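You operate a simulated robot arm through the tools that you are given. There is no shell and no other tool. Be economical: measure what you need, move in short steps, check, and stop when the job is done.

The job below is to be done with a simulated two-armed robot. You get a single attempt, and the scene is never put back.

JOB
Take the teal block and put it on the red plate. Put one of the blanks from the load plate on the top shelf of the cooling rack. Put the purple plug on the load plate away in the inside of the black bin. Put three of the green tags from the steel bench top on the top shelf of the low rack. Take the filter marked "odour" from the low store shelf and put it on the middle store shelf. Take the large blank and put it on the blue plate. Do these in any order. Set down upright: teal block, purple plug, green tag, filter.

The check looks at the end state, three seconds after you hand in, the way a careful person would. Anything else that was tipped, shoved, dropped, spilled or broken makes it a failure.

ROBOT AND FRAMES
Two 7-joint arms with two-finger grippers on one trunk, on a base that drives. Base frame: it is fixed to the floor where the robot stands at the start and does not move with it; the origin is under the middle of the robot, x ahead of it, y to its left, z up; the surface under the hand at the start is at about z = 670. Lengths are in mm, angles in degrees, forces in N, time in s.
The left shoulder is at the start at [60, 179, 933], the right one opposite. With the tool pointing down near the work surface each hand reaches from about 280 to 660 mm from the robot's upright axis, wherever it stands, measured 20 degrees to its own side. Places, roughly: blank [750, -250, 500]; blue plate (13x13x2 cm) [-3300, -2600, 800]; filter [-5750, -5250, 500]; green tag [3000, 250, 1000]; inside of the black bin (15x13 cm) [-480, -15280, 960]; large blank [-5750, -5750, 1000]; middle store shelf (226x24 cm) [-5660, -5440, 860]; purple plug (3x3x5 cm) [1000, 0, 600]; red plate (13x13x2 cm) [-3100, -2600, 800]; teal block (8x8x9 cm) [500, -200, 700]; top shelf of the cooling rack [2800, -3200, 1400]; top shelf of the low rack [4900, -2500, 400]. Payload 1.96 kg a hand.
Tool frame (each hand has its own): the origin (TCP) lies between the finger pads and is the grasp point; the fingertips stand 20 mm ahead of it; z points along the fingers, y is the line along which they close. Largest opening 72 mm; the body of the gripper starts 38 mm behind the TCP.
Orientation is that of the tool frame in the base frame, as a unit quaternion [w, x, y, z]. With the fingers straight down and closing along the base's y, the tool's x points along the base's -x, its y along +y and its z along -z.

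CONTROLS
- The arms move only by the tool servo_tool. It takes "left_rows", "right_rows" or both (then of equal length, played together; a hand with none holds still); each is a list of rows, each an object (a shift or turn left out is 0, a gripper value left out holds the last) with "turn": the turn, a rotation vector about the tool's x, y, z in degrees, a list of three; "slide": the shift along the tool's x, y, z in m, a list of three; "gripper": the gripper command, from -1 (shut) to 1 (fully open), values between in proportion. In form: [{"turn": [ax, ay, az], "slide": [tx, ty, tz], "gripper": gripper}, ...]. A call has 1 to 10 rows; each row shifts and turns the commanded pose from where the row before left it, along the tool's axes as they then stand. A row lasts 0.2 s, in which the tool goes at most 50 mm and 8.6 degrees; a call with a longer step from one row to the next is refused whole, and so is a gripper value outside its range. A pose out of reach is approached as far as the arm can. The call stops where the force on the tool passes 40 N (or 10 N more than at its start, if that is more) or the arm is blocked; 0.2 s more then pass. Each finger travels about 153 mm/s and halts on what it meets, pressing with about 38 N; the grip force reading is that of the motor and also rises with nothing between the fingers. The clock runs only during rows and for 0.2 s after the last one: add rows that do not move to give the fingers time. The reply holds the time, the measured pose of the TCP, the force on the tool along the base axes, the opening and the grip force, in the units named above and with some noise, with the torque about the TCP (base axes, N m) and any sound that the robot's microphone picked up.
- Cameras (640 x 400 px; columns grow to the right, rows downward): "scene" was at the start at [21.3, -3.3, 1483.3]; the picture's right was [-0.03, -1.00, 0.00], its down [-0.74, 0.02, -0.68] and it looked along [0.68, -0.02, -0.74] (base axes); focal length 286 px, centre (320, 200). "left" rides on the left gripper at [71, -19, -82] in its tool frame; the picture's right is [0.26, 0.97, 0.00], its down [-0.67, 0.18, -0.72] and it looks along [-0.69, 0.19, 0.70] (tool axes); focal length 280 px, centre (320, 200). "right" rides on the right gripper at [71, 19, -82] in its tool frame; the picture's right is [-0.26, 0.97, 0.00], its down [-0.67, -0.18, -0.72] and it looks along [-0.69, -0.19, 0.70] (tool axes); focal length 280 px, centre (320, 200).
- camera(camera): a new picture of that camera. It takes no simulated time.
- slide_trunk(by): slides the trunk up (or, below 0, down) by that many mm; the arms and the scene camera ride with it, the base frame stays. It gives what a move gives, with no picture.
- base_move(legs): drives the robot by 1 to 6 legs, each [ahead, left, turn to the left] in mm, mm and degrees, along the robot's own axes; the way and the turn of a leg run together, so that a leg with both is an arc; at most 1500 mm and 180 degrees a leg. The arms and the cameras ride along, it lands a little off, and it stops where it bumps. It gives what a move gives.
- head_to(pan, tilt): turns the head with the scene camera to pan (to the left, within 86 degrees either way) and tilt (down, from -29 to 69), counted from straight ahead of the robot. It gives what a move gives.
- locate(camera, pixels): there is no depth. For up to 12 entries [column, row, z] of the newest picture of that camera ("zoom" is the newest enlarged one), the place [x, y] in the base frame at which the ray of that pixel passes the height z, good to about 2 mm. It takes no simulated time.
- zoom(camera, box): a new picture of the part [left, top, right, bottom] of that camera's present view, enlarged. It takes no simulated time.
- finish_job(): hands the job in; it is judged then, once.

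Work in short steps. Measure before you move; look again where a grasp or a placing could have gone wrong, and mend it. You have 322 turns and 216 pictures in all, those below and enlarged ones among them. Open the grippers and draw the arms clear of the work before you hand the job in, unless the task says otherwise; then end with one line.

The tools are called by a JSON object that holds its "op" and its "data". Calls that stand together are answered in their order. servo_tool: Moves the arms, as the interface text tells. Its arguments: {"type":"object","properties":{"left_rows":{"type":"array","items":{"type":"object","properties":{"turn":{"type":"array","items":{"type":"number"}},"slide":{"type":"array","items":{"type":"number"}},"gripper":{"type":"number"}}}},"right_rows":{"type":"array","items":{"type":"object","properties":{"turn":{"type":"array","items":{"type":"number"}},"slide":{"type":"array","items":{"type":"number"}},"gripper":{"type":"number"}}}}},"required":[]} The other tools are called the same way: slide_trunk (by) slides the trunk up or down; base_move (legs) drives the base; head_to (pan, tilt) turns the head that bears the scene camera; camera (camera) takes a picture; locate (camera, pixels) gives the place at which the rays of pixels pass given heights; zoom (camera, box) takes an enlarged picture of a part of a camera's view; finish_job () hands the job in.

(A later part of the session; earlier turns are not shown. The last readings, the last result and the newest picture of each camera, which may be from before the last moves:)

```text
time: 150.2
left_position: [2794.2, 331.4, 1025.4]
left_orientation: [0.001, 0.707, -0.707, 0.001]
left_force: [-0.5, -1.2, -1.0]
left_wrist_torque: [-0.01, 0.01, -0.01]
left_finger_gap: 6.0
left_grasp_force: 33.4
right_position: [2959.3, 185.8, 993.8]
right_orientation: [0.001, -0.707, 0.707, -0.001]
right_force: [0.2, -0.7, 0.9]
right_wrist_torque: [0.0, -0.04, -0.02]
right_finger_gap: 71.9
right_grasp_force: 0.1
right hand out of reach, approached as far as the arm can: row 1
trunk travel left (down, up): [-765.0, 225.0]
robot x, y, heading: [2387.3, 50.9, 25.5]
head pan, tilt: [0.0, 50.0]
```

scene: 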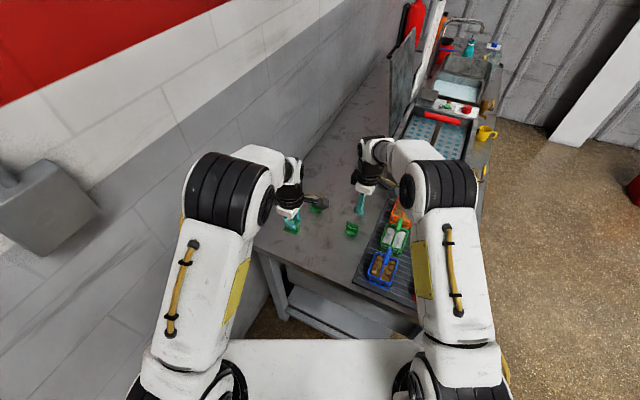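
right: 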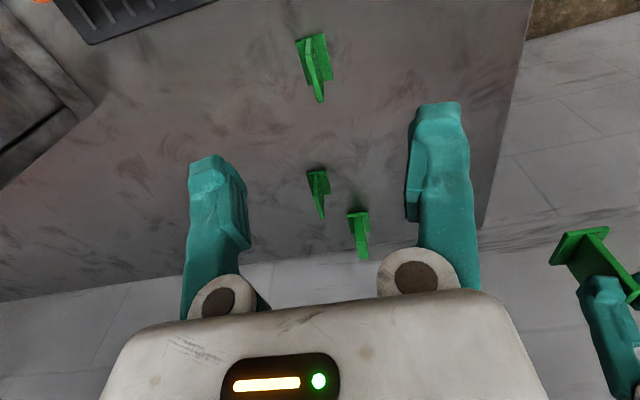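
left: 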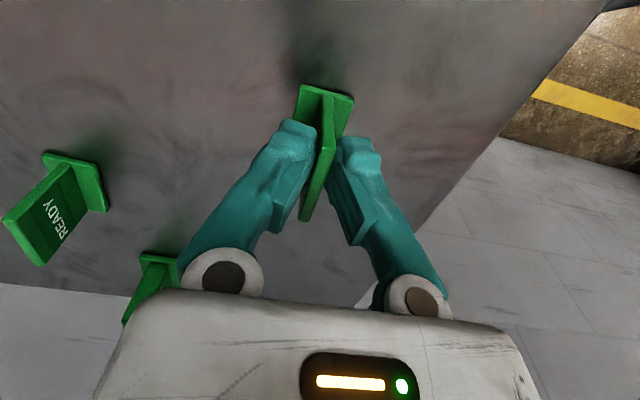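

Shift the base 20 mm ahead to reach.

{"op": "base_move", "data": {"legs": [[22, 6, 0]]}}

{"op": "zoom", "data": {"camera": "right", "box": [240, 20, 400, 180]}}

```text
time: 151.0
left_position: [2807.2, 343.4, 1025.2]
left_orientation: [0.001, -0.706, 0.708, -0.002]
left_force: [0.3, 0.0, -0.2]
left_wrist_torque: [0.01, -0.03, -0.01]
left_finger_gap: 6.0
left_grasp_force: 32.7
right_position: [2974.7, 198.9, 995.0]
right_orientation: [0.002, -0.706, 0.708, 0.0]
right_force: [0.2, -0.8, 0.1]
right_wrist_torque: [0.04, -0.03, -0.02]
right_finger_gap: 72.0
right_grasp_force: 0.0
trunk travel left (down, up): [-765.0, 225.0]
robot x, y, heading: [2406.2, 70.1, 25.6]
head pan, tilt: [0.0, 50.0]
```

```text
2.50 times, centred on (320, 100) of right
```

zoom: 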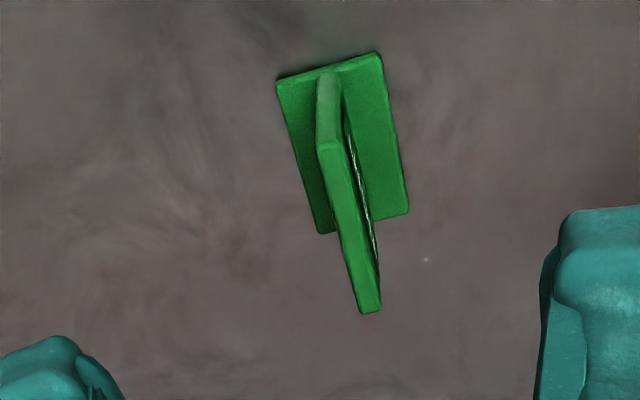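

{"op": "locate", "data": {"camera": "zoom", "pixels": [[328, 145, 948], [371, 310, 948], [348, 228, 948]]}}

```text
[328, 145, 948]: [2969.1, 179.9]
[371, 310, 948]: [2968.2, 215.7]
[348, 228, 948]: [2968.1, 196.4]
```

Move −6 in x and descend to 935, then close.

{"op": "servo_tool", "data": {"right_rows": [{"slide": [0.001, 0.0065, 0.015]}, {"slide": [0, 0, 0.025]}, {"slide": [0, 0, 0.02]}, {"gripper": -1}, {}, {}, {}]}}

{"op": "camera", "data": {"camera": "right"}}

```text
time: 152.6
left_position: [2808.7, 345.9, 1024.3]
left_orientation: [-0.001, -0.707, 0.707, -0.001]
left_force: [0.1, 0.0, -0.4]
left_wrist_torque: [-0.02, 0.02, -0.02]
left_finger_gap: 6.0
left_grasp_force: 32.5
right_position: [2971.1, 198.9, 933.3]
right_orientation: [0.0, -0.706, 0.708, 0.0]
right_force: [0.0, 0.2, -0.2]
right_wrist_torque: [-0.02, 0.03, 0.0]
right_finger_gap: 6.0
right_grasp_force: 32.7
trunk travel left (down, up): [-765.0, 225.0]
robot x, y, heading: [2408.0, 68.3, 25.5]
head pan, tilt: [0.0, 50.0]
```

```text
153 pictures are left
```

right: 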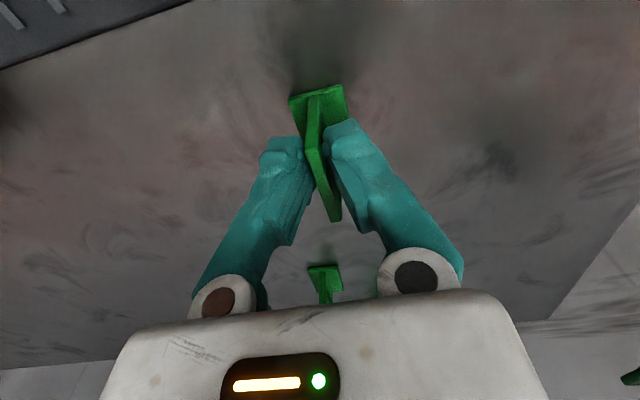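

Both tags held. Raise trunk, back away, and drive toward the low rack.

{"op": "slide_trunk", "data": {"by": 200}}

{"op": "base_move", "data": {"legs": [[-400, 0, 0], [0, 0, -25.5], [0, -1400, 0], [1400, 0, 0], [400, -500, 0]]}}

{"op": "head_to", "data": {"pan": -10, "tilt": 35}}

{"op": "camera", "data": {"camera": "scene"}}

```text
time: 154.8
left_position: [2810.0, 344.4, 1226.1]
left_orientation: [-0.001, -0.706, 0.708, -0.001]
left_force: [0.6, -0.2, -0.5]
left_wrist_torque: [-0.02, 0.01, 0.0]
left_finger_gap: 6.0
left_grasp_force: 33.0
right_position: [2970.0, 199.5, 1134.7]
right_orientation: [-0.001, -0.706, 0.708, 0.0]
right_force: [-0.1, -0.5, -0.3]
right_wrist_torque: [0.01, -0.01, 0.02]
right_finger_gap: 5.8
right_grasp_force: 32.7
trunk travel left (down, up): [-965.0, 25.0]
robot x, y, heading: [2402.6, 71.4, 25.7]
head pan, tilt: [0.0, 50.0]
```

```text
time: 174.9
left_position: [4364.2, -1882.9, 1224.8]
left_orientation: [-0.001, -0.538, 0.843, -0.002]
left_force: [-1.0, 0.4, 0.1]
left_wrist_torque: [0.02, 0.0, 0.01]
left_finger_gap: 6.2
left_grasp_force: 33.0
right_position: [4449.5, -2082.9, 1133.8]
right_orientation: [0.0, -0.538, 0.843, -0.002]
right_force: [1.3, -0.1, 0.0]
right_wrist_torque: [0.0, 0.01, 0.0]
right_finger_gap: 6.2
right_grasp_force: 32.7
trunk travel left (down, up): [-965.0, 25.0]
robot x, y, heading: [3882.1, -1962.8, 1.0]
head pan, tilt: [0.0, 50.0]
```

```text
time: 175.6
left_position: [4364.8, -1883.5, 1224.8]
left_orientation: [-0.002, -0.539, 0.843, -0.002]
left_force: [0.1, 0.9, -0.2]
left_wrist_torque: [-0.03, 0.03, 0.01]
left_finger_gap: 5.8
left_grasp_force: 33.1
right_position: [4449.9, -2084.0, 1133.3]
right_orientation: [0.0, -0.537, 0.843, 0.0]
right_force: [0.0, -0.4, -0.6]
right_wrist_torque: [-0.02, -0.01, -0.02]
right_finger_gap: 6.0
right_grasp_force: 32.9
trunk travel left (down, up): [-965.0, 25.0]
robot x, y, heading: [3880.6, -1969.6, 0.7]
head pan, tilt: [-10.0, 35.0]
```

```text
152 pictures are left
```

scene: 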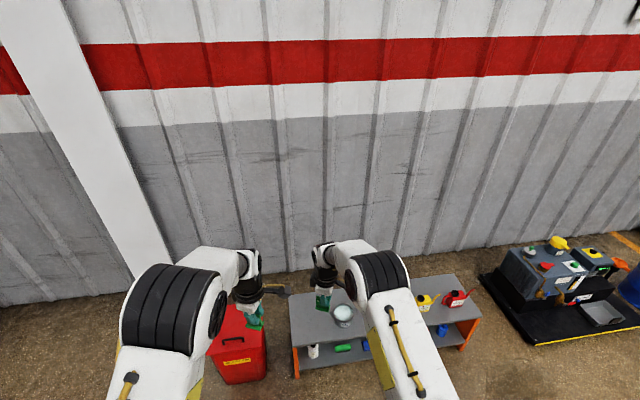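

{"op": "locate", "data": {"camera": "scene", "pixels": [[293, 345, 450], [478, 319, 450], [290, 293, 450], [452, 275, 450], [343, 322, 450], [432, 306, 450], [455, 304, 450], [297, 378, 0], [466, 347, 0]]}}

{"op": "zoom", "data": {"camera": "scene", "box": [270, 260, 490, 390]}}

```text
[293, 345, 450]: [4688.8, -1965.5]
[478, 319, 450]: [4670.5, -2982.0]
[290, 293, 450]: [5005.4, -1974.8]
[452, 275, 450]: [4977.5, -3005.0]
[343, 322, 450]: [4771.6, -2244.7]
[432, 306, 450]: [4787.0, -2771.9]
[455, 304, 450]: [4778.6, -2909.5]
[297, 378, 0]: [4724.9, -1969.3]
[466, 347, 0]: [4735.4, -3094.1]
```

```text
2.91 times, centred on (380, 325) of scene
```

zoom: 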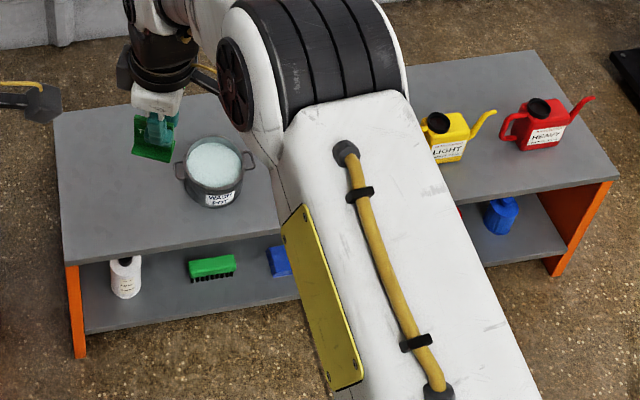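

Rack top is ~z 420, free at its left end (y −1965…−2170), pot at (4771,−2245). Approach and lower the trunk.

{"op": "base_move", "data": {"legs": [[400, -110, -0.7]]}}

{"op": "slide_trunk", "data": {"by": -400}}

{"op": "head_to", "data": {"pan": 0, "tilt": 55}}

{"op": "camera", "data": {"camera": "scene"}}

{"op": "camera", "data": {"camera": "right"}}

```text
time: 178.2
left_position: [4771.8, -1998.5, 1225.7]
left_orientation: [-0.001, -0.53, 0.848, -0.002]
left_force: [0.2, -0.5, 0.1]
left_wrist_torque: [0.0, 0.0, 0.02]
left_finger_gap: 6.0
left_grasp_force: 32.8
right_position: [4852.8, -2199.4, 1134.4]
right_orientation: [0.0, -0.53, 0.848, -0.001]
right_force: [0.8, -0.4, -0.6]
right_wrist_torque: [0.01, -0.05, 0.0]
right_finger_gap: 6.1
right_grasp_force: 32.8
trunk travel left (down, up): [-965.0, 25.0]
robot x, y, heading: [4290.4, -2068.7, -0.2]
head pan, tilt: [-10.0, 35.0]
```

```text
time: 182.1
left_position: [4773.8, -1997.4, 824.6]
left_orientation: [-0.002, -0.531, 0.848, -0.001]
left_force: [0.4, -0.3, 0.1]
left_wrist_torque: [0.02, 0.01, 0.02]
left_finger_gap: 6.0
left_grasp_force: 33.2
right_position: [4853.9, -2201.1, 734.1]
right_orientation: [0.0, -0.529, 0.848, -0.001]
right_force: [1.0, -0.2, -0.1]
right_wrist_torque: [0.01, -0.04, -0.01]
right_finger_gap: 5.8
right_grasp_force: 33.1
trunk travel left (down, up): [-565.0, 425.0]
robot x, y, heading: [4287.7, -2069.3, -0.2]
head pan, tilt: [-10.0, 35.0]
```

```text
time: 182.9
left_position: [4772.7, -1998.1, 824.6]
left_orientation: [-0.001, -0.531, 0.847, -0.001]
left_force: [0.5, 0.1, 0.4]
left_wrist_torque: [0.01, -0.01, 0.02]
left_finger_gap: 6.1
left_grasp_force: 33.1
right_position: [4853.7, -2200.9, 734.3]
right_orientation: [0.001, -0.53, 0.848, 0.001]
right_force: [-0.1, 0.1, 0.3]
right_wrist_torque: [-0.03, -0.01, 0.0]
right_finger_gap: 6.0
right_grasp_force: 33.1
trunk travel left (down, up): [-565.0, 425.0]
robot x, y, heading: [4288.8, -2068.5, -0.3]
head pan, tilt: [0.0, 55.0]
```

```text
150 pictures are left
```

scene: 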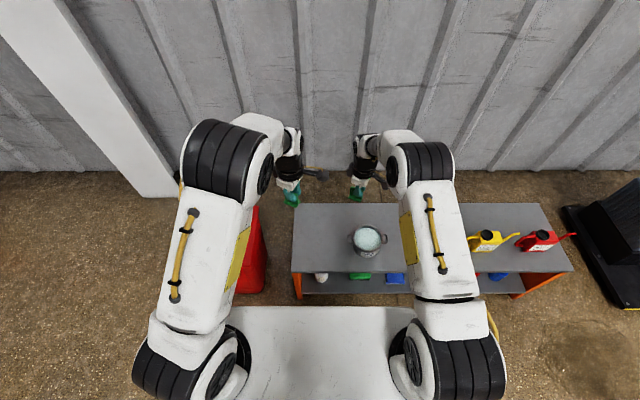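

```text
149 pictures are left
```

right: 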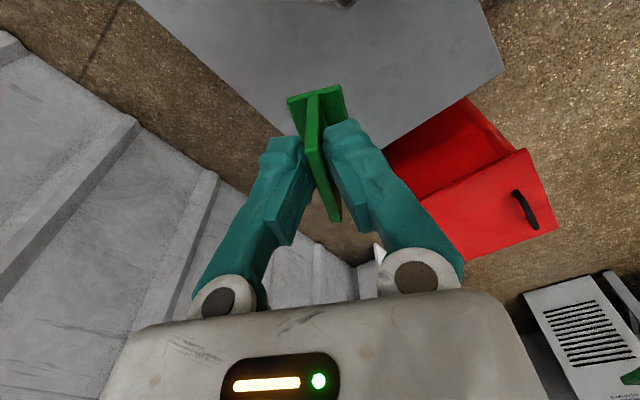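

{"op": "locate", "data": {"camera": "scene", "pixels": [[293, 270, 390], [293, 270, 420], [293, 270, 450], [367, 242, 480], [296, 204, 420]]}}

{"op": "locate", "data": {"camera": "right", "pixels": [[505, 71, 390], [505, 71, 420], [505, 71, 450]]}}

```text
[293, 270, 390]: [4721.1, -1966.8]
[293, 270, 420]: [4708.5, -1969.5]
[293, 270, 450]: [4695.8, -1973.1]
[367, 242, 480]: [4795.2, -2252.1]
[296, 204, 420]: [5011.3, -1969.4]
```

```text
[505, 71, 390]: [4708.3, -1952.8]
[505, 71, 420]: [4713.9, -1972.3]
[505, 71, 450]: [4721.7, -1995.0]
```

Shelf z≈418. Shift right hand 90 mm to the left (clear of the pot), left hand to (4850,−2020).

{"op": "servo_tool", "data": {"left_rows": [{"slide": [-0.007, -0.0395, 0]}, {"slide": [-0.007, -0.0395, 0]}, {}], "right_rows": [{"slide": [-0.0405, 0.0197, 0]}, {"slide": [-0.0405, 0.0197, 0]}, {}]}}

{"op": "slide_trunk", "data": {"by": -230}}

{"op": "camera", "data": {"camera": "scene"}}

```text
time: 183.5
left_position: [4833.4, -2010.9, 822.1]
left_orientation: [-0.005, -0.523, 0.852, 0.01]
left_force: [0.2, 0.7, 0.3]
left_wrist_torque: [-0.04, 0.02, 0.0]
left_finger_gap: 5.8
left_grasp_force: 33.3
left hand out of reach, approached as far as the arm can: row 2
right_position: [4856.4, -2134.4, 732.5]
right_orientation: [0.0, -0.523, 0.852, -0.006]
right_force: [0.7, 0.3, -0.1]
right_wrist_torque: [0.01, -0.02, -0.01]
right_finger_gap: 6.1
right_grasp_force: 33.2
trunk travel left (down, up): [-565.0, 425.0]
robot x, y, heading: [4287.3, -2071.9, -0.2]
head pan, tilt: [0.0, 55.0]
stopped in row 2 (left hand): the force on the tool passed its limit at 98 N (the readings are from after the stop); the commanded pose is now the measured one
```

```text
time: 185.9
left_position: [4831.5, -2011.1, 591.7]
left_orientation: [-0.005, -0.522, 0.853, 0.009]
left_force: [-1.8, 3.4, -0.5]
left_wrist_torque: [-0.31, -0.13, -0.15]
left_finger_gap: 5.9
left_grasp_force: 33.4
right_position: [4857.2, -2134.9, 503.3]
right_orientation: [0.0, -0.523, 0.852, -0.007]
right_force: [0.3, 0.6, -0.7]
right_wrist_torque: [0.01, 0.01, 0.01]
right_finger_gap: 6.0
right_grasp_force: 32.9
trunk travel left (down, up): [-335.0, 655.0]
robot x, y, heading: [4288.5, -2071.3, -0.0]
head pan, tilt: [0.0, 55.0]
```

```text
148 pictures are left
```

scene: 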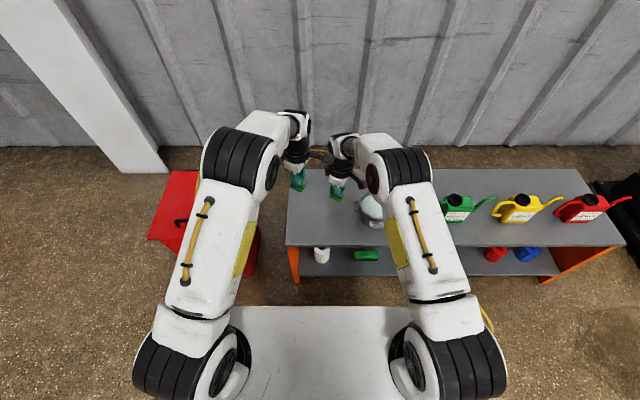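

The hands touched each other; move the right hand up and away a bit, then check both tags.

{"op": "servo_tool", "data": {"right_rows": [{"slide": [0.0, 0.0, -0.045]}, {"slide": [0.02, -0.01, -0.04]}, {"slide": [0.03, -0.015, -0.03]}, {}]}}

{"op": "camera", "data": {"camera": "left"}}

{"op": "zoom", "data": {"camera": "scene", "box": [270, 90, 430, 210]}}

```text
time: 186.9
left_position: [4831.8, -2010.1, 592.1]
left_orientation: [-0.006, -0.521, 0.853, 0.009]
left_force: [-0.1, 0.0, -1.2]
left_wrist_torque: [0.0, 0.01, -0.01]
left_finger_gap: 5.8
left_grasp_force: 32.2
right_position: [4858.4, -2149.7, 578.3]
right_orientation: [0.0, -0.524, 0.852, -0.006]
right_force: [-0.3, 0.2, -0.6]
right_wrist_torque: [-0.04, 0.01, 0.0]
right_finger_gap: 6.0
right_grasp_force: 33.3
right hand out of reach, approached as far as the arm can: row 2, 3
trunk travel left (down, up): [-335.0, 655.0]
robot x, y, heading: [4286.0, -2071.9, -0.4]
head pan, tilt: [0.0, 55.0]
```

```text
147 pictures are left
```

left: 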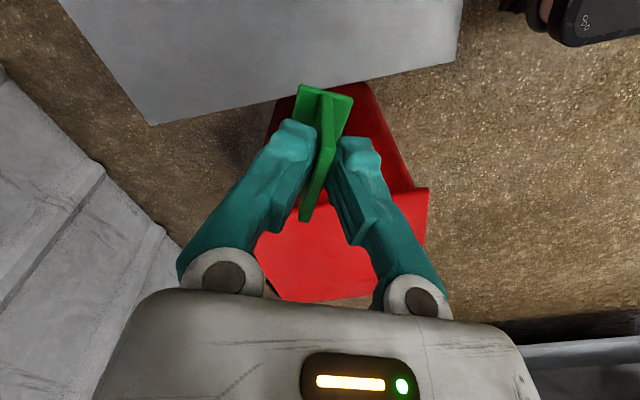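

```text
3.33 times, centred on (350, 150) of scene
```

zoom: 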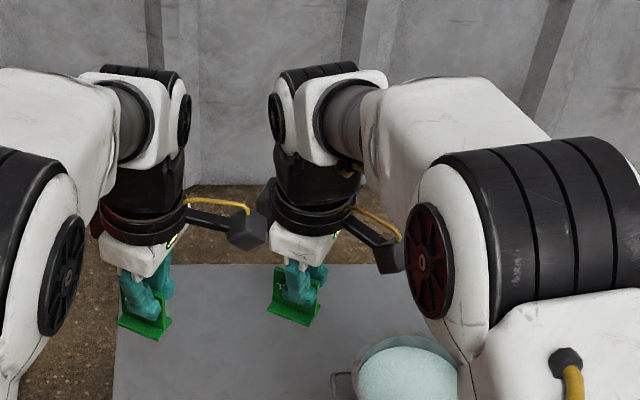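

Take the left hand up and away, then place the right-hand tag first.

{"op": "servo_tool", "data": {"left_rows": [{"slide": [0, 0.02, -0.04]}, {"slide": [-0.005, 0.02, -0.04]}, {"slide": [-0.005, 0.02, -0.04]}, {"slide": [-0.005, 0.02, -0.04]}, {"slide": [-0.004, 0.018, -0.02]}, {}]}}

{"op": "servo_tool", "data": {"right_rows": [{"slide": [-0.036, 0.0175, 0.02]}, {"slide": [0, 0, 0.03]}, {"slide": [0, 0, 0.02]}, {}]}}

{"op": "camera", "data": {"camera": "right"}}

{"op": "zoom", "data": {"camera": "scene", "box": [250, 90, 430, 270]}}

```text
time: 188.3
left_position: [4813.7, -1996.3, 623.4]
left_orientation: [-0.004, -0.521, 0.853, 0.01]
left_force: [0.3, 0.0, -0.4]
left_wrist_torque: [0.01, 0.0, 0.01]
left_finger_gap: 5.7
left_grasp_force: 33.3
left hand out of reach, approached as far as the arm can: row 1, 2, 3, 4
right_position: [4856.9, -2148.3, 577.9]
right_orientation: [0.0, -0.522, 0.853, -0.006]
right_force: [0.0, -1.1, -0.2]
right_wrist_torque: [0.01, -0.01, -0.02]
right_finger_gap: 6.0
right_grasp_force: 33.0
trunk travel left (down, up): [-335.0, 655.0]
robot x, y, heading: [4291.6, -2069.9, -0.0]
head pan, tilt: [0.0, 55.0]
```

```text
time: 189.3
left_position: [4812.1, -1994.1, 619.5]
left_orientation: [-0.006, -0.522, 0.853, 0.014]
left_force: [-2.8, 0.8, -0.1]
left_wrist_torque: [-0.15, -0.14, -0.15]
left_finger_gap: 6.0
left_grasp_force: 32.6
right_position: [4860.3, -2112.6, 508.5]
right_orientation: [0.002, -0.521, 0.853, -0.008]
right_force: [-0.8, 0.2, -0.7]
right_wrist_torque: [-0.01, -0.03, 0.0]
right_finger_gap: 6.0
right_grasp_force: 32.8
trunk travel left (down, up): [-335.0, 655.0]
robot x, y, heading: [4291.6, -2069.8, -0.5]
head pan, tilt: [0.0, 55.0]
stopped in row 4 (left hand): the force on the tool passed its limit at 43 N (the readings are from after the stop); the commanded pose is now the measured one
```

```text
145 pictures are left
```

right: 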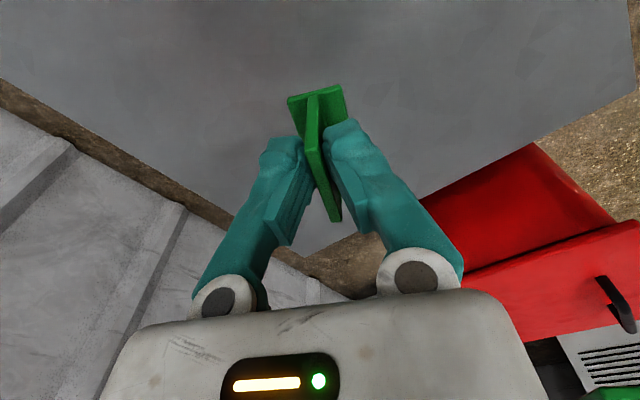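

```text
2.22 times, centred on (340, 180) of scene
```

zoom: 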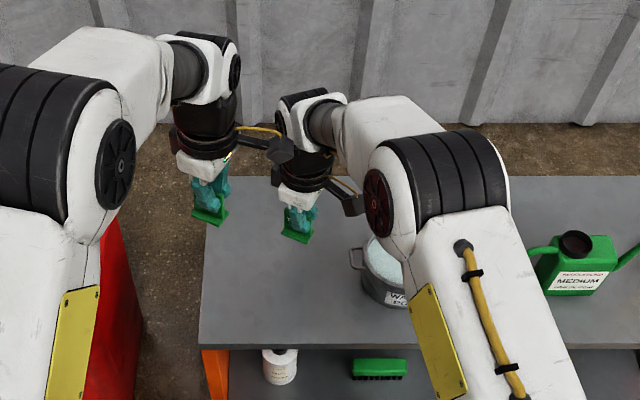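

{"op": "servo_tool", "data": {"left_rows": [{"slide": [0.003, 0.04, 0]}, {"slide": [0.003, 0.04, 0]}, {"slide": [0.003, 0.04, 0]}, {"slide": [0.003, 0.04, 0]}, {}]}}

```text
time: 190.5
left_position: [4663.4, -1931.2, 627.7]
left_orientation: [-0.006, -0.522, 0.853, 0.014]
left_force: [0.1, 0.5, -0.5]
left_wrist_torque: [0.0, 0.01, -0.01]
left_finger_gap: 5.9
left_grasp_force: 32.6
right_position: [4860.4, -2111.6, 509.5]
right_orientation: [0.002, -0.522, 0.853, -0.007]
right_force: [-0.6, 0.2, -0.1]
right_wrist_torque: [-0.03, -0.01, -0.02]
right_finger_gap: 6.1
right_grasp_force: 32.5
trunk travel left (down, up): [-335.0, 655.0]
robot x, y, heading: [4287.1, -2074.5, -0.2]
head pan, tilt: [0.0, 55.0]
```

Now lower the right tag to the shelf.

{"op": "servo_tool", "data": {"right_rows": [{"slide": [-0.0135, 0.0066, 0.0]}, {"slide": [0, 0, 0.025]}, {"slide": [0, 0, 0.02]}, {"slide": [0, 0, 0.004]}, {"slide": [0, 0, 0.004]}, {"slide": [0, 0, 0.003]}, {}]}}

{"op": "camera", "data": {"camera": "right"}}

```text
time: 192.1
left_position: [4663.5, -1931.4, 628.9]
left_orientation: [-0.006, -0.522, 0.853, 0.014]
left_force: [0.5, 0.5, -0.8]
left_wrist_torque: [0.01, 0.03, -0.03]
left_finger_gap: 6.1
left_grasp_force: 32.9
right_position: [4861.6, -2097.8, 452.8]
right_orientation: [0.003, -0.521, 0.853, -0.008]
right_force: [1.2, -0.5, 3.6]
right_wrist_torque: [0.07, -0.06, -0.01]
right_finger_gap: 6.1
right_grasp_force: 32.8
trunk travel left (down, up): [-335.0, 655.0]
robot x, y, heading: [4291.1, -2072.0, -0.3]
head pan, tilt: [0.0, 55.0]
```

```text
143 pictures are left
```

right: 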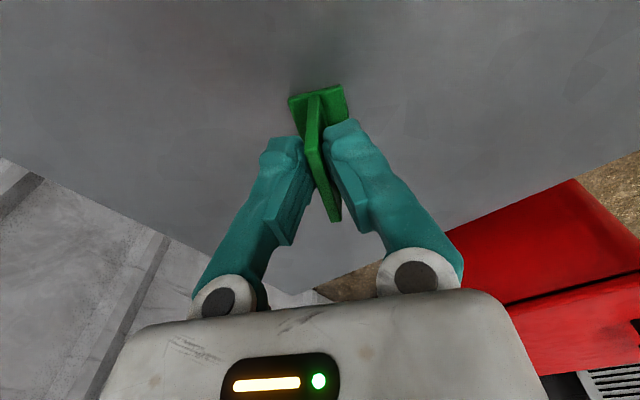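

Touching (3.6 N). Release and retreat upward.

{"op": "servo_tool", "data": {"right_rows": [{"slide": [0, 0, 0.001]}, {"gripper": -0.6}, {"gripper": -0.2}, {"gripper": 0.3}, {}, {"slide": [0, 0, -0.03]}, {"slide": [0, 0, -0.04]}, {"slide": [0, 0, -0.04]}]}}

{"op": "camera", "data": {"camera": "right"}}

```text
time: 193.9
left_position: [4664.3, -1930.6, 627.8]
left_orientation: [-0.007, -0.522, 0.853, 0.014]
left_force: [0.3, 0.4, -0.6]
left_wrist_torque: [0.0, -0.01, 0.01]
left_finger_gap: 5.9
left_grasp_force: 33.1
right_position: [4860.7, -2096.3, 541.6]
right_orientation: [0.002, -0.52, 0.854, -0.007]
right_force: [-0.4, 0.9, 0.2]
right_wrist_torque: [0.0, 0.0, 0.0]
right_finger_gap: 46.8
right_grasp_force: 0.0
right hand out of reach, approached as far as the arm can: row 8
trunk travel left (down, up): [-335.0, 655.0]
robot x, y, heading: [4287.8, -2067.7, -0.2]
head pan, tilt: [0.0, 55.0]
```

```text
142 pictures are left
```

right: 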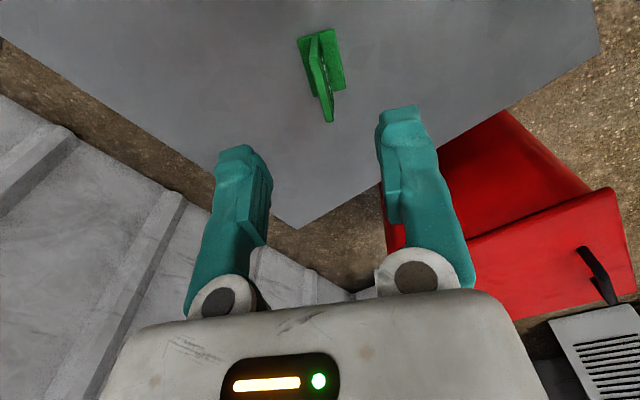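

{"op": "servo_tool", "data": {"right_rows": [{"slide": [0.022, 0.0375, 0]}, {"slide": [0.022, 0.0375, 0]}, {"slide": [0.022, 0.0375, 0]}, {"slide": [0.022, 0.0375, 0]}, {"slide": [0.022, 0.0375, 0]}, {"slide": [0.022, 0.0375, 0]}]}}

{"op": "servo_tool", "data": {"left_rows": [{"slide": [0.0095, -0.037, 0]}, {"slide": [0.0095, -0.037, 0]}, {"slide": [0.0095, -0.037, 0]}, {"slide": [0.0095, -0.037, 0]}, {"slide": [0, 0, 0.045]}, {"slide": [0, 0, 0.045]}, {"slide": [0, 0, 0.04]}, {}]}}

{"op": "camera", "data": {"camera": "left"}}

{"op": "camera", "data": {"camera": "scene"}}

```text
time: 195.3
left_position: [4664.4, -1931.7, 628.0]
left_orientation: [-0.006, -0.522, 0.853, 0.013]
left_force: [0.9, -0.7, 0.4]
left_wrist_torque: [-0.03, 0.01, -0.02]
left_finger_gap: 5.7
left_grasp_force: 32.8
right_position: [4597.4, -2112.6, 542.3]
right_orientation: [0.003, -0.521, 0.854, -0.007]
right_force: [0.8, 1.0, 0.1]
right_wrist_torque: [0.02, -0.01, -0.03]
right_finger_gap: 46.9
right_grasp_force: 0.1
trunk travel left (down, up): [-335.0, 655.0]
robot x, y, heading: [4288.3, -2070.7, -0.2]
head pan, tilt: [0.0, 55.0]
```

```text
time: 197.1
left_position: [4772.9, -2032.3, 492.6]
left_orientation: [-0.006, -0.522, 0.853, 0.015]
left_force: [-0.1, 0.0, 0.4]
left_wrist_torque: [0.0, 0.02, 0.0]
left_finger_gap: 5.7
left_grasp_force: 32.9
right_position: [4597.4, -2112.5, 542.0]
right_orientation: [0.003, -0.521, 0.854, -0.007]
right_force: [-0.3, -0.1, 1.3]
right_wrist_torque: [-0.01, 0.0, 0.0]
right_finger_gap: 47.0
right_grasp_force: 0.0
trunk travel left (down, up): [-335.0, 655.0]
robot x, y, heading: [4289.1, -2068.7, -0.2]
head pan, tilt: [0.0, 55.0]
```

```text
141 pictures are left
```

left: 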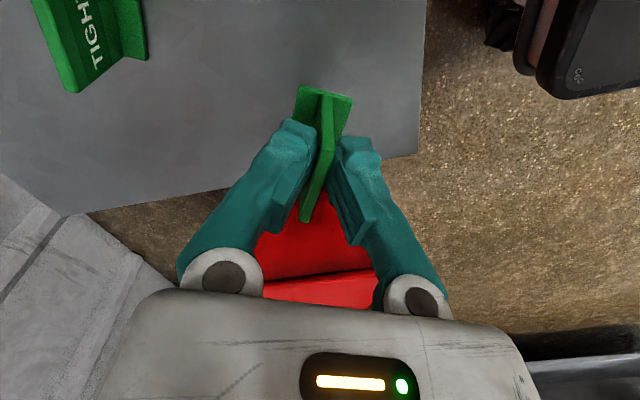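

```text
140 pictures are left
```

scene: 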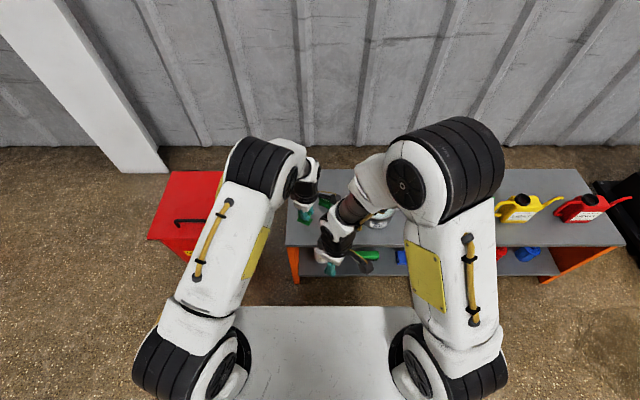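

{"op": "servo_tool", "data": {"left_rows": [{"slide": [0, 0, 0.028]}, {"slide": [0, 0, 0.005]}, {"slide": [0, 0, 0.004]}, {"slide": [0, 0, 0.003]}, {"slide": [0, 0, 0.002]}, {}]}}

```text
time: 198.5
left_position: [4772.5, -2032.2, 450.8]
left_orientation: [-0.004, -0.522, 0.853, 0.011]
left_force: [-2.0, 4.9, 31.5]
left_wrist_torque: [0.04, -0.02, -0.01]
left_finger_gap: 5.9
left_grasp_force: 32.8
right_position: [4596.2, -2113.3, 542.8]
right_orientation: [0.004, -0.521, 0.854, -0.009]
right_force: [-0.5, 0.9, -0.1]
right_wrist_torque: [0.0, 0.01, 0.04]
right_finger_gap: 46.7
right_grasp_force: 0.0
trunk travel left (down, up): [-335.0, 655.0]
robot x, y, heading: [4292.7, -2070.0, -0.4]
head pan, tilt: [0.0, 55.0]
```

Firm contact; ease 1 mm, release, retreat.

{"op": "servo_tool", "data": {"left_rows": [{"slide": [0, 0, -0.001]}, {"gripper": -0.6}, {"gripper": -0.2}, {"gripper": 0.3}, {}, {"slide": [0, 0, -0.03]}, {"slide": [0, 0, -0.04]}, {"slide": [0.005, 0.04, -0.03]}, {"slide": [0.005, 0.045, 0]}]}}

{"op": "camera", "data": {"camera": "left"}}

{"op": "zoom", "data": {"camera": "scene", "box": [260, 140, 420, 280]}}

```text
refused: row 8 steps farther than a row can; nothing moved
```

```text
139 pictures are left
```

left: 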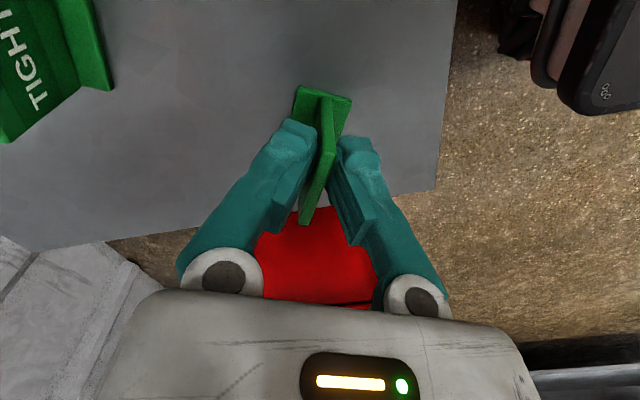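

```text
2.86 times, centred on (340, 210) of scene
```

zoom: 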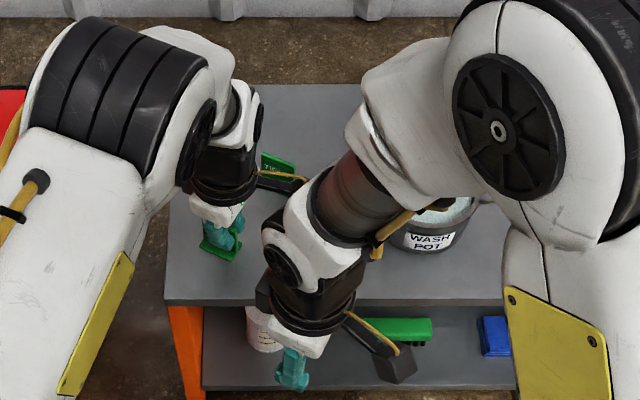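

{"op": "servo_tool", "data": {"left_rows": [{"slide": [0, 0, -0.001]}, {"gripper": -0.6}, {"gripper": -0.2}, {"gripper": 0.3}, {}, {"slide": [0, 0, -0.03]}, {"slide": [0, 0, -0.04]}, {"slide": [0.003, 0.03, -0.03]}, {"slide": [0.005, 0.045, 0]}]}}

{"op": "camera", "data": {"camera": "left"}}

```text
time: 200.5
left_position: [4705.5, -2003.6, 553.1]
left_orientation: [-0.006, -0.522, 0.853, 0.014]
left_force: [0.0, 0.0, 0.1]
left_wrist_torque: [0.04, -0.02, 0.0]
left_finger_gap: 47.0
left_grasp_force: 0.1
right_position: [4596.2, -2112.7, 542.9]
right_orientation: [0.003, -0.521, 0.854, -0.007]
right_force: [-0.5, -0.4, 1.1]
right_wrist_torque: [0.04, 0.01, -0.01]
right_finger_gap: 46.9
right_grasp_force: 0.1
trunk travel left (down, up): [-335.0, 655.0]
robot x, y, heading: [4288.3, -2071.9, -0.3]
head pan, tilt: [0.0, 55.0]
```

```text
137 pictures are left
```

left: 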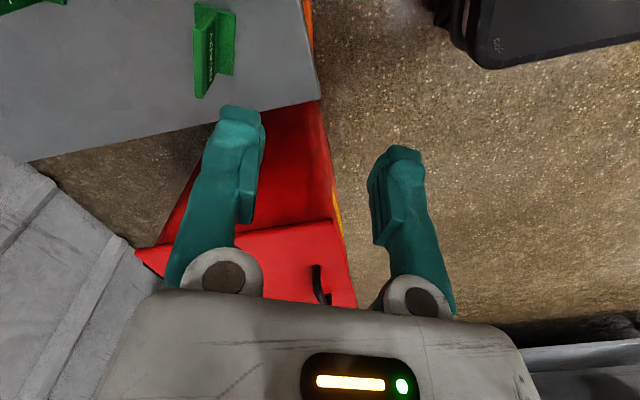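

Two tags stand. Raise trunk and drive back to the bench for the third.

{"op": "slide_trunk", "data": {"by": 400}}

{"op": "base_move", "data": {"legs": [[-700, 500, 0], [-1290, 0, 0], [0, 1400, 0], [0, 300, 0]]}}

{"op": "slide_trunk", "data": {"by": 150}}

{"op": "servo_tool", "data": {"left_rows": [{"turn": [0, 0, -8.5], "gripper": 1}, {"turn": [0, 0, -8.5]}, {"turn": [0, 0, -8.5]}]}}

```text
time: 204.3
left_position: [4706.0, -2004.0, 952.8]
left_orientation: [-0.007, -0.521, 0.853, 0.015]
left_force: [0.7, -0.6, -0.7]
left_wrist_torque: [-0.02, 0.02, 0.0]
left_finger_gap: 46.8
left_grasp_force: 0.1
right_position: [4597.2, -2113.0, 942.4]
right_orientation: [0.002, -0.521, 0.854, -0.007]
right_force: [0.2, 0.1, -0.3]
right_wrist_torque: [0.02, 0.02, -0.02]
right_finger_gap: 46.9
right_grasp_force: 0.1
trunk travel left (down, up): [-735.0, 255.0]
robot x, y, heading: [4290.7, -2069.3, -0.4]
head pan, tilt: [0.0, 55.0]
```

```text
time: 223.2
left_position: [2692.7, 177.8, 953.4]
left_orientation: [-0.007, -0.527, 0.85, 0.013]
left_force: [0.0, -0.7, 0.1]
left_wrist_torque: [-0.03, 0.05, 0.0]
left_finger_gap: 47.0
left_grasp_force: 0.2
right_position: [2586.0, 67.9, 941.5]
right_orientation: [0.003, -0.527, 0.85, -0.008]
right_force: [-0.2, -1.0, -0.7]
right_wrist_torque: [-0.03, -0.03, 0.02]
right_finger_gap: 46.7
right_grasp_force: 0.1
trunk travel left (down, up): [-735.0, 255.0]
robot x, y, heading: [2277.8, 105.3, 0.6]
head pan, tilt: [0.0, 55.0]
```

```text
time: 224.9
left_position: [2692.9, 178.2, 1102.8]
left_orientation: [-0.007, -0.527, 0.849, 0.014]
left_force: [0.1, 0.3, 0.3]
left_wrist_torque: [0.03, 0.02, 0.01]
left_finger_gap: 46.6
left_grasp_force: 0.1
right_position: [2584.9, 68.8, 1092.1]
right_orientation: [0.003, -0.527, 0.85, -0.008]
right_force: [0.7, 0.2, 0.7]
right_wrist_torque: [0.0, -0.04, -0.03]
right_finger_gap: 47.1
right_grasp_force: 0.0
trunk travel left (down, up): [-885.0, 105.0]
robot x, y, heading: [2277.6, 104.2, 0.6]
head pan, tilt: [0.0, 55.0]
```

```text
time: 225.7
left_position: [2691.5, 177.4, 1103.6]
left_orientation: [-0.004, -0.703, 0.711, 0.015]
left_force: [-0.2, -0.8, 0.5]
left_wrist_torque: [0.01, 0.02, 0.01]
left_finger_gap: 72.0
left_grasp_force: 0.1
right_position: [2585.3, 67.2, 1091.5]
right_orientation: [0.003, -0.527, 0.85, -0.007]
right_force: [-0.1, -0.4, 0.2]
right_wrist_torque: [0.0, 0.01, 0.02]
right_finger_gap: 46.7
right_grasp_force: 0.2
trunk travel left (down, up): [-885.0, 105.0]
robot x, y, heading: [2276.8, 106.2, 0.7]
head pan, tilt: [0.0, 55.0]
```

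{"op": "servo_tool", "data": {"left_rows": [{"turn": [1.55, 0.9, -0.4]}]}}

{"op": "base_move", "data": {"legs": [[175, 20, 0]]}}

{"op": "camera", "data": {"camera": "scene"}}

{"op": "camera", "data": {"camera": "left"}}

```text
time: 226.1
left_position: [2693.1, 177.1, 1104.2]
left_orientation: [0.001, -0.705, 0.709, -0.001]
left_force: [0.1, -0.4, -0.4]
left_wrist_torque: [-0.04, 0.0, 0.01]
left_finger_gap: 72.2
left_grasp_force: 0.1
right_position: [2585.7, 67.5, 1091.8]
right_orientation: [0.003, -0.527, 0.85, -0.008]
right_force: [-0.6, -0.7, -0.3]
right_wrist_torque: [0.01, 0.03, 0.0]
right_finger_gap: 46.9
right_grasp_force: 0.0
trunk travel left (down, up): [-885.0, 105.0]
robot x, y, heading: [2276.1, 103.7, 0.6]
head pan, tilt: [0.0, 55.0]
```

```text
time: 227.6
left_position: [2866.1, 200.2, 1104.4]
left_orientation: [0.002, -0.705, 0.709, -0.001]
left_force: [0.2, -0.4, -0.4]
left_wrist_torque: [0.01, -0.01, -0.03]
left_finger_gap: 72.2
left_grasp_force: 0.1
right_position: [2758.4, 89.0, 1091.7]
right_orientation: [0.003, -0.527, 0.85, -0.008]
right_force: [0.2, 0.5, 0.5]
right_wrist_torque: [0.03, -0.01, -0.03]
right_finger_gap: 46.9
right_grasp_force: 0.1
trunk travel left (down, up): [-885.0, 105.0]
robot x, y, heading: [2452.7, 126.9, 0.7]
head pan, tilt: [0.0, 55.0]
```

```text
136 pictures are left
```

scene: 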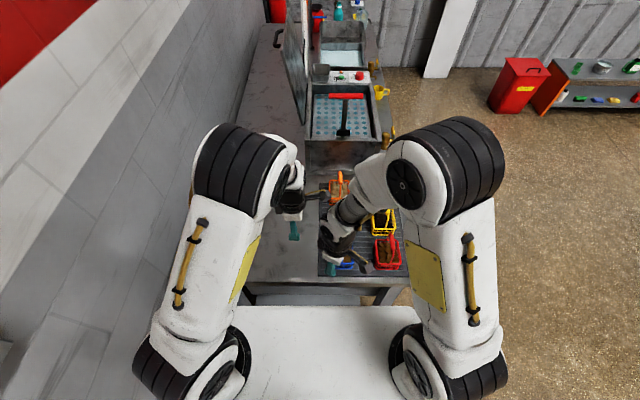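

```text
135 pictures are left
```

left: 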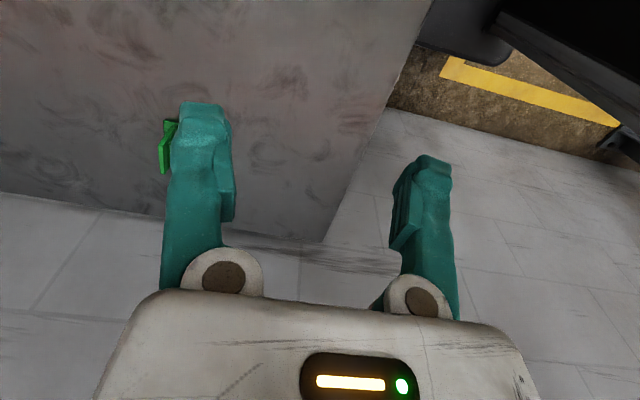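

{"op": "servo_tool", "data": {"left_rows": [{"slide": [-0.031, -0.027, 0.011]}, {"slide": [-0.031, -0.027, 0.011]}, {"slide": [-0.031, -0.027, 0.011]}, {"slide": [-0.031, -0.027, 0.011]}, {"slide": [-0.031, -0.027, 0.011]}, {}]}}

{"op": "camera", "data": {"camera": "left"}}

```text
time: 229.0
left_position: [3004.4, 352.8, 1049.5]
left_orientation: [0.0, -0.704, 0.71, 0.002]
left_force: [0.1, 0.3, 1.5]
left_wrist_torque: [0.02, -0.03, -0.01]
left_finger_gap: 72.2
left_grasp_force: 0.0
right_position: [2760.4, 89.0, 1091.9]
right_orientation: [0.003, -0.527, 0.85, -0.007]
right_force: [-0.8, -0.2, 0.6]
right_wrist_torque: [0.03, -0.01, 0.01]
right_finger_gap: 46.9
right_grasp_force: 0.1
trunk travel left (down, up): [-885.0, 105.0]
robot x, y, heading: [2453.2, 127.2, 0.8]
head pan, tilt: [0.0, 55.0]
```

```text
134 pictures are left
```

left: 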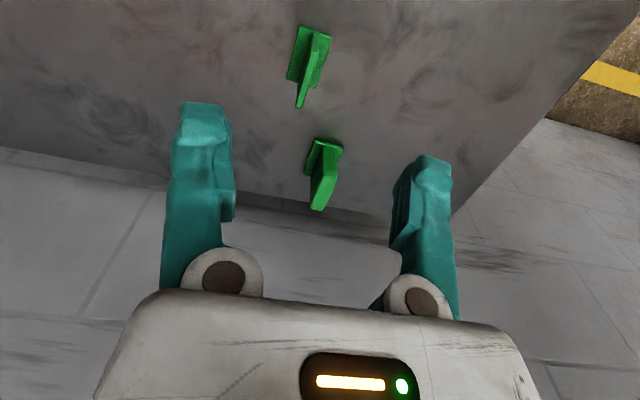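

{"op": "zoom", "data": {"camera": "left", "box": [240, 0, 400, 140]}}

{"op": "locate", "data": {"camera": "left", "pixels": [[312, 62, 948], [299, 106, 948], [305, 85, 948], [303, 26, 900], [330, 37, 900]]}}

```text
2.86 times, centred on (320, 70) of left
```

zoom: 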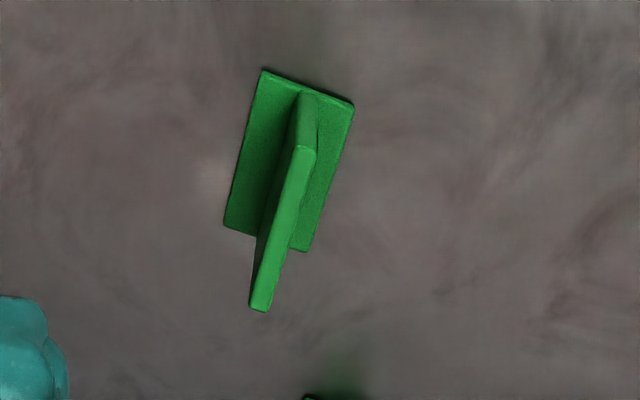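

```text
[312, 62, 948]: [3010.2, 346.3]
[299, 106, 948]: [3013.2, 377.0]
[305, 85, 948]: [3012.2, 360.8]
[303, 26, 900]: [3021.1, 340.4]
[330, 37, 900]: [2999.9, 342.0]
```

{"op": "locate", "data": {"camera": "zoom", "pixels": [[306, 148, 948], [259, 309, 948], [282, 228, 948]]}}

{"op": "servo_tool", "data": {"left_rows": [{"slide": [-0.006, -0.007, 0.03]}, {"slide": [0, 0, 0.03]}, {}]}}

```text
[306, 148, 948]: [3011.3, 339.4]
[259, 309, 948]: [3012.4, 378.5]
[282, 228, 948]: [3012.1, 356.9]
```

```text
time: 229.8
left_position: [3011.3, 359.6, 988.2]
left_orientation: [0.001, -0.705, 0.709, -0.001]
left_force: [-0.2, -0.6, 0.0]
left_wrist_torque: [0.01, -0.05, 0.02]
left_finger_gap: 71.9
left_grasp_force: 0.1
right_position: [2761.1, 89.9, 1092.6]
right_orientation: [0.003, -0.527, 0.85, -0.007]
right_force: [-0.2, -0.1, -0.7]
right_wrist_torque: [-0.03, 0.0, -0.01]
right_finger_gap: 47.0
right_grasp_force: 0.1
trunk travel left (down, up): [-885.0, 105.0]
robot x, y, heading: [2450.4, 123.0, 0.5]
head pan, tilt: [0.0, 55.0]
```

{"op": "servo_tool", "data": {"left_rows": [{"slide": [0, 0, 0.03]}, {"slide": [0, 0, 0.023]}, {"gripper": -1}, {}, {}, {}]}}

{"op": "camera", "data": {"camera": "left"}}

```text
time: 231.2
left_position: [3010.1, 358.6, 935.3]
left_orientation: [0.001, -0.705, 0.709, 0.0]
left_force: [-0.2, 0.2, -0.2]
left_wrist_torque: [0.0, 0.0, -0.01]
left_finger_gap: 5.6
left_grasp_force: 32.3
right_position: [2762.2, 90.0, 1091.6]
right_orientation: [0.003, -0.528, 0.849, -0.007]
right_force: [-0.4, -0.4, -0.1]
right_wrist_torque: [-0.04, 0.0, 0.02]
right_finger_gap: 46.8
right_grasp_force: 0.0
trunk travel left (down, up): [-885.0, 105.0]
robot x, y, heading: [2453.3, 128.8, 0.6]
head pan, tilt: [0.0, 55.0]
```

```text
132 pictures are left
```

left: 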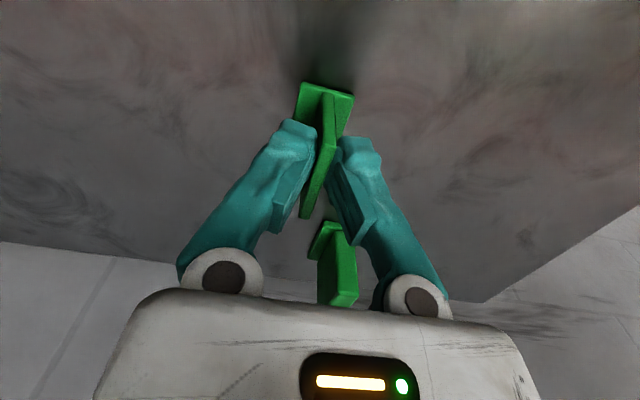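

{"op": "servo_tool", "data": {"left_rows": [{"slide": [0, 0, -0.04]}, {"slide": [0, 0, -0.045]}, {"slide": [0, 0, -0.045]}, {"slide": [0.03, 0.03, -0.02]}, {"slide": [0.03, 0.035, 0]}, {"slide": [0.03, 0.035, 0]}], "right_rows": [{"slide": [0.0405, -0.0198, 0]}, {"slide": [0.0405, -0.0198, 0]}, {"slide": [0.0405, -0.0198, 0]}, {"slide": [0.0405, -0.0198, 0]}, {}, {}]}}

{"op": "base_move", "data": {"legs": [[-150, 0, 0], [0, -1500, 0], [0, -180, 0], [1400, 0, 0], [500, -440, -0.6]]}}

{"op": "camera", "data": {"camera": "scene"}}

```text
time: 232.6
left_position: [2908.1, 270.5, 1086.5]
left_orientation: [0.001, -0.705, 0.71, 0.0]
left_force: [0.1, 0.2, 1.0]
left_wrist_torque: [0.01, -0.03, -0.02]
left_finger_gap: 6.0
left_grasp_force: 33.1
right_position: [2763.4, -87.4, 1094.2]
right_orientation: [0.003, -0.528, 0.849, -0.008]
right_force: [0.5, 0.0, 0.5]
right_wrist_torque: [-0.04, 0.01, 0.02]
right_finger_gap: 46.9
right_grasp_force: 0.0
trunk travel left (down, up): [-885.0, 105.0]
robot x, y, heading: [2451.4, 129.6, 0.4]
head pan, tilt: [0.0, 55.0]
```

```text
time: 251.9
left_position: [4689.4, -1775.7, 1085.7]
left_orientation: [0.0, 0.71, -0.704, 0.001]
left_force: [-0.6, -0.8, 0.2]
left_wrist_torque: [0.04, 0.01, -0.01]
left_finger_gap: 6.0
left_grasp_force: 32.7
right_position: [4548.1, -2137.3, 1092.7]
right_orientation: [0.004, -0.533, 0.846, -0.007]
right_force: [0.6, 0.1, -0.3]
right_wrist_torque: [0.01, -0.01, 0.01]
right_finger_gap: 46.8
right_grasp_force: 0.2
trunk travel left (down, up): [-885.0, 105.0]
robot x, y, heading: [4232.3, -1926.7, 1.6]
head pan, tilt: [0.0, 55.0]
```

```text
131 pictures are left
```

scene: 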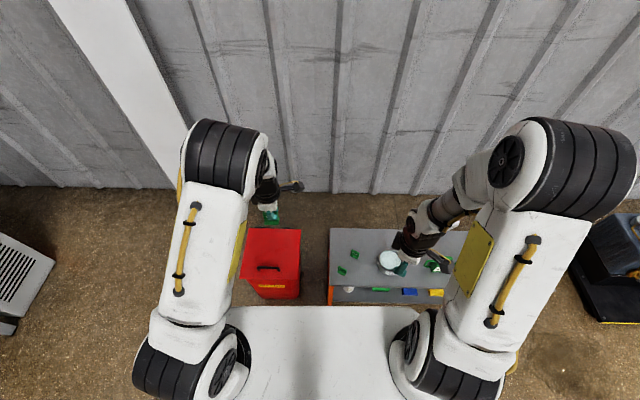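

Place the third at about (4858,−2010). Reposition base, shift hand, lower the trunk.

{"op": "base_move", "data": {"legs": [[85, -205, -1.6]]}}

{"op": "slide_trunk", "data": {"by": -400}}

{"op": "camera", "data": {"camera": "scene"}}

{"op": "camera", "data": {"camera": "left"}}

```text
time: 253.6
left_position: [4780.5, -1994.5, 1085.8]
left_orientation: [0.0, -0.7, 0.714, 0.0]
left_force: [0.3, -0.4, 0.1]
left_wrist_torque: [0.0, 0.0, 0.0]
left_finger_gap: 6.4
left_grasp_force: 33.0
right_position: [4629.3, -2351.7, 1093.7]
right_orientation: [0.002, -0.522, 0.853, -0.008]
right_force: [0.4, 0.2, -0.6]
right_wrist_torque: [-0.01, -0.02, -0.01]
right_finger_gap: 46.7
right_grasp_force: 0.0
trunk travel left (down, up): [-885.0, 105.0]
robot x, y, heading: [4323.4, -2131.4, -0.1]
head pan, tilt: [0.0, 55.0]
```

```text
time: 257.4
left_position: [4781.1, -1996.8, 685.1]
left_orientation: [0.001, -0.7, 0.714, 0.0]
left_force: [0.6, -1.2, 0.3]
left_wrist_torque: [-0.01, -0.02, 0.01]
left_finger_gap: 6.0
left_grasp_force: 32.7
right_position: [4630.4, -2353.5, 693.6]
right_orientation: [0.002, -0.522, 0.853, -0.008]
right_force: [0.1, 0.5, -0.5]
right_wrist_torque: [-0.03, 0.01, -0.03]
right_finger_gap: 46.6
right_grasp_force: 0.1
trunk travel left (down, up): [-485.0, 505.0]
robot x, y, heading: [4322.4, -2136.6, -0.1]
head pan, tilt: [0.0, 55.0]
```

```text
130 pictures are left
```

scene: 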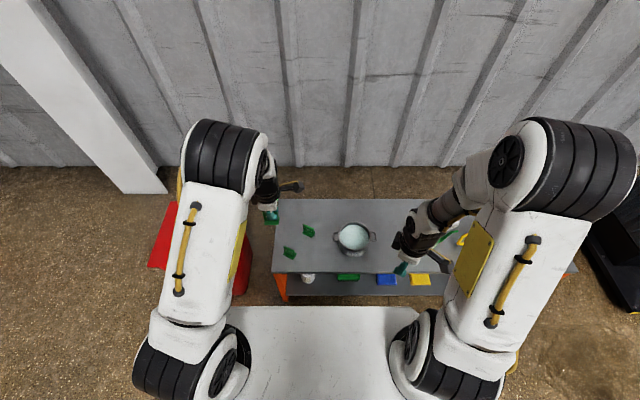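

```text
129 pictures are left
```

left: 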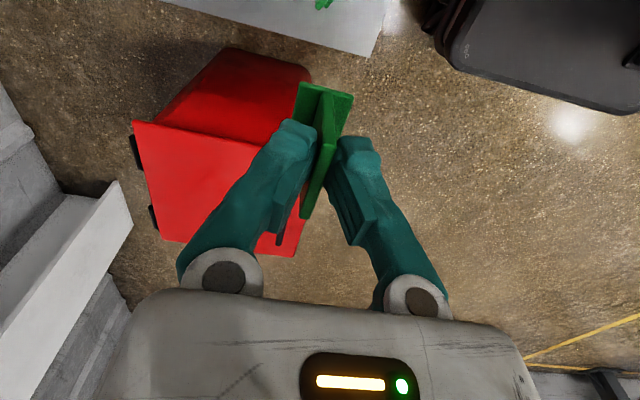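

{"op": "locate", "data": {"camera": "scene", "pixels": [[308, 236, 418], [289, 257, 418], [277, 201, 418], [272, 270, 418]]}}

{"op": "servo_tool", "data": {"left_rows": [{"slide": [0.007, -0.04, 0]}, {"slide": [0.007, -0.04, 0]}, {"slide": [0, 0, 0.04]}, {"slide": [0, 0, 0.04]}, {"slide": [0, 0, 0.04]}, {}]}}

{"op": "camera", "data": {"camera": "left"}}

```text
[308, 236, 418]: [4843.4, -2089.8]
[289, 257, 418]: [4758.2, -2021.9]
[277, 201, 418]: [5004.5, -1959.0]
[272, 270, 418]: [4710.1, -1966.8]
```

```text
time: 258.8
left_position: [4861.6, -2012.9, 564.9]
left_orientation: [0.001, -0.701, 0.714, -0.001]
left_force: [0.4, -0.3, -0.3]
left_wrist_torque: [0.03, 0.0, -0.01]
left_finger_gap: 5.8
left_grasp_force: 32.7
right_position: [4630.5, -2352.1, 693.7]
right_orientation: [0.002, -0.522, 0.853, -0.007]
right_force: [-0.1, 0.3, 0.0]
right_wrist_torque: [0.0, -0.03, 0.01]
right_finger_gap: 46.8
right_grasp_force: 0.1
trunk travel left (down, up): [-485.0, 505.0]
robot x, y, heading: [4320.6, -2131.8, -0.2]
head pan, tilt: [0.0, 55.0]
```

```text
128 pictures are left
```

left: 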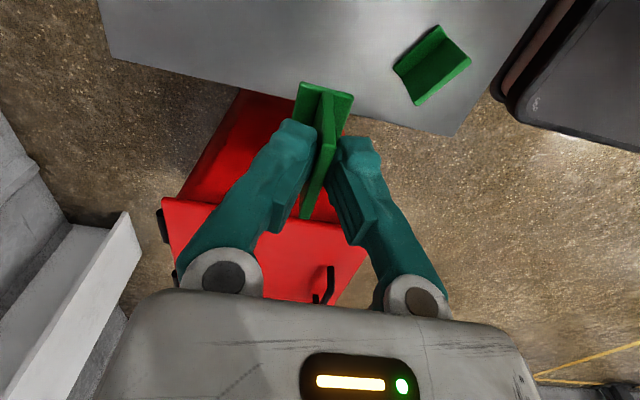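

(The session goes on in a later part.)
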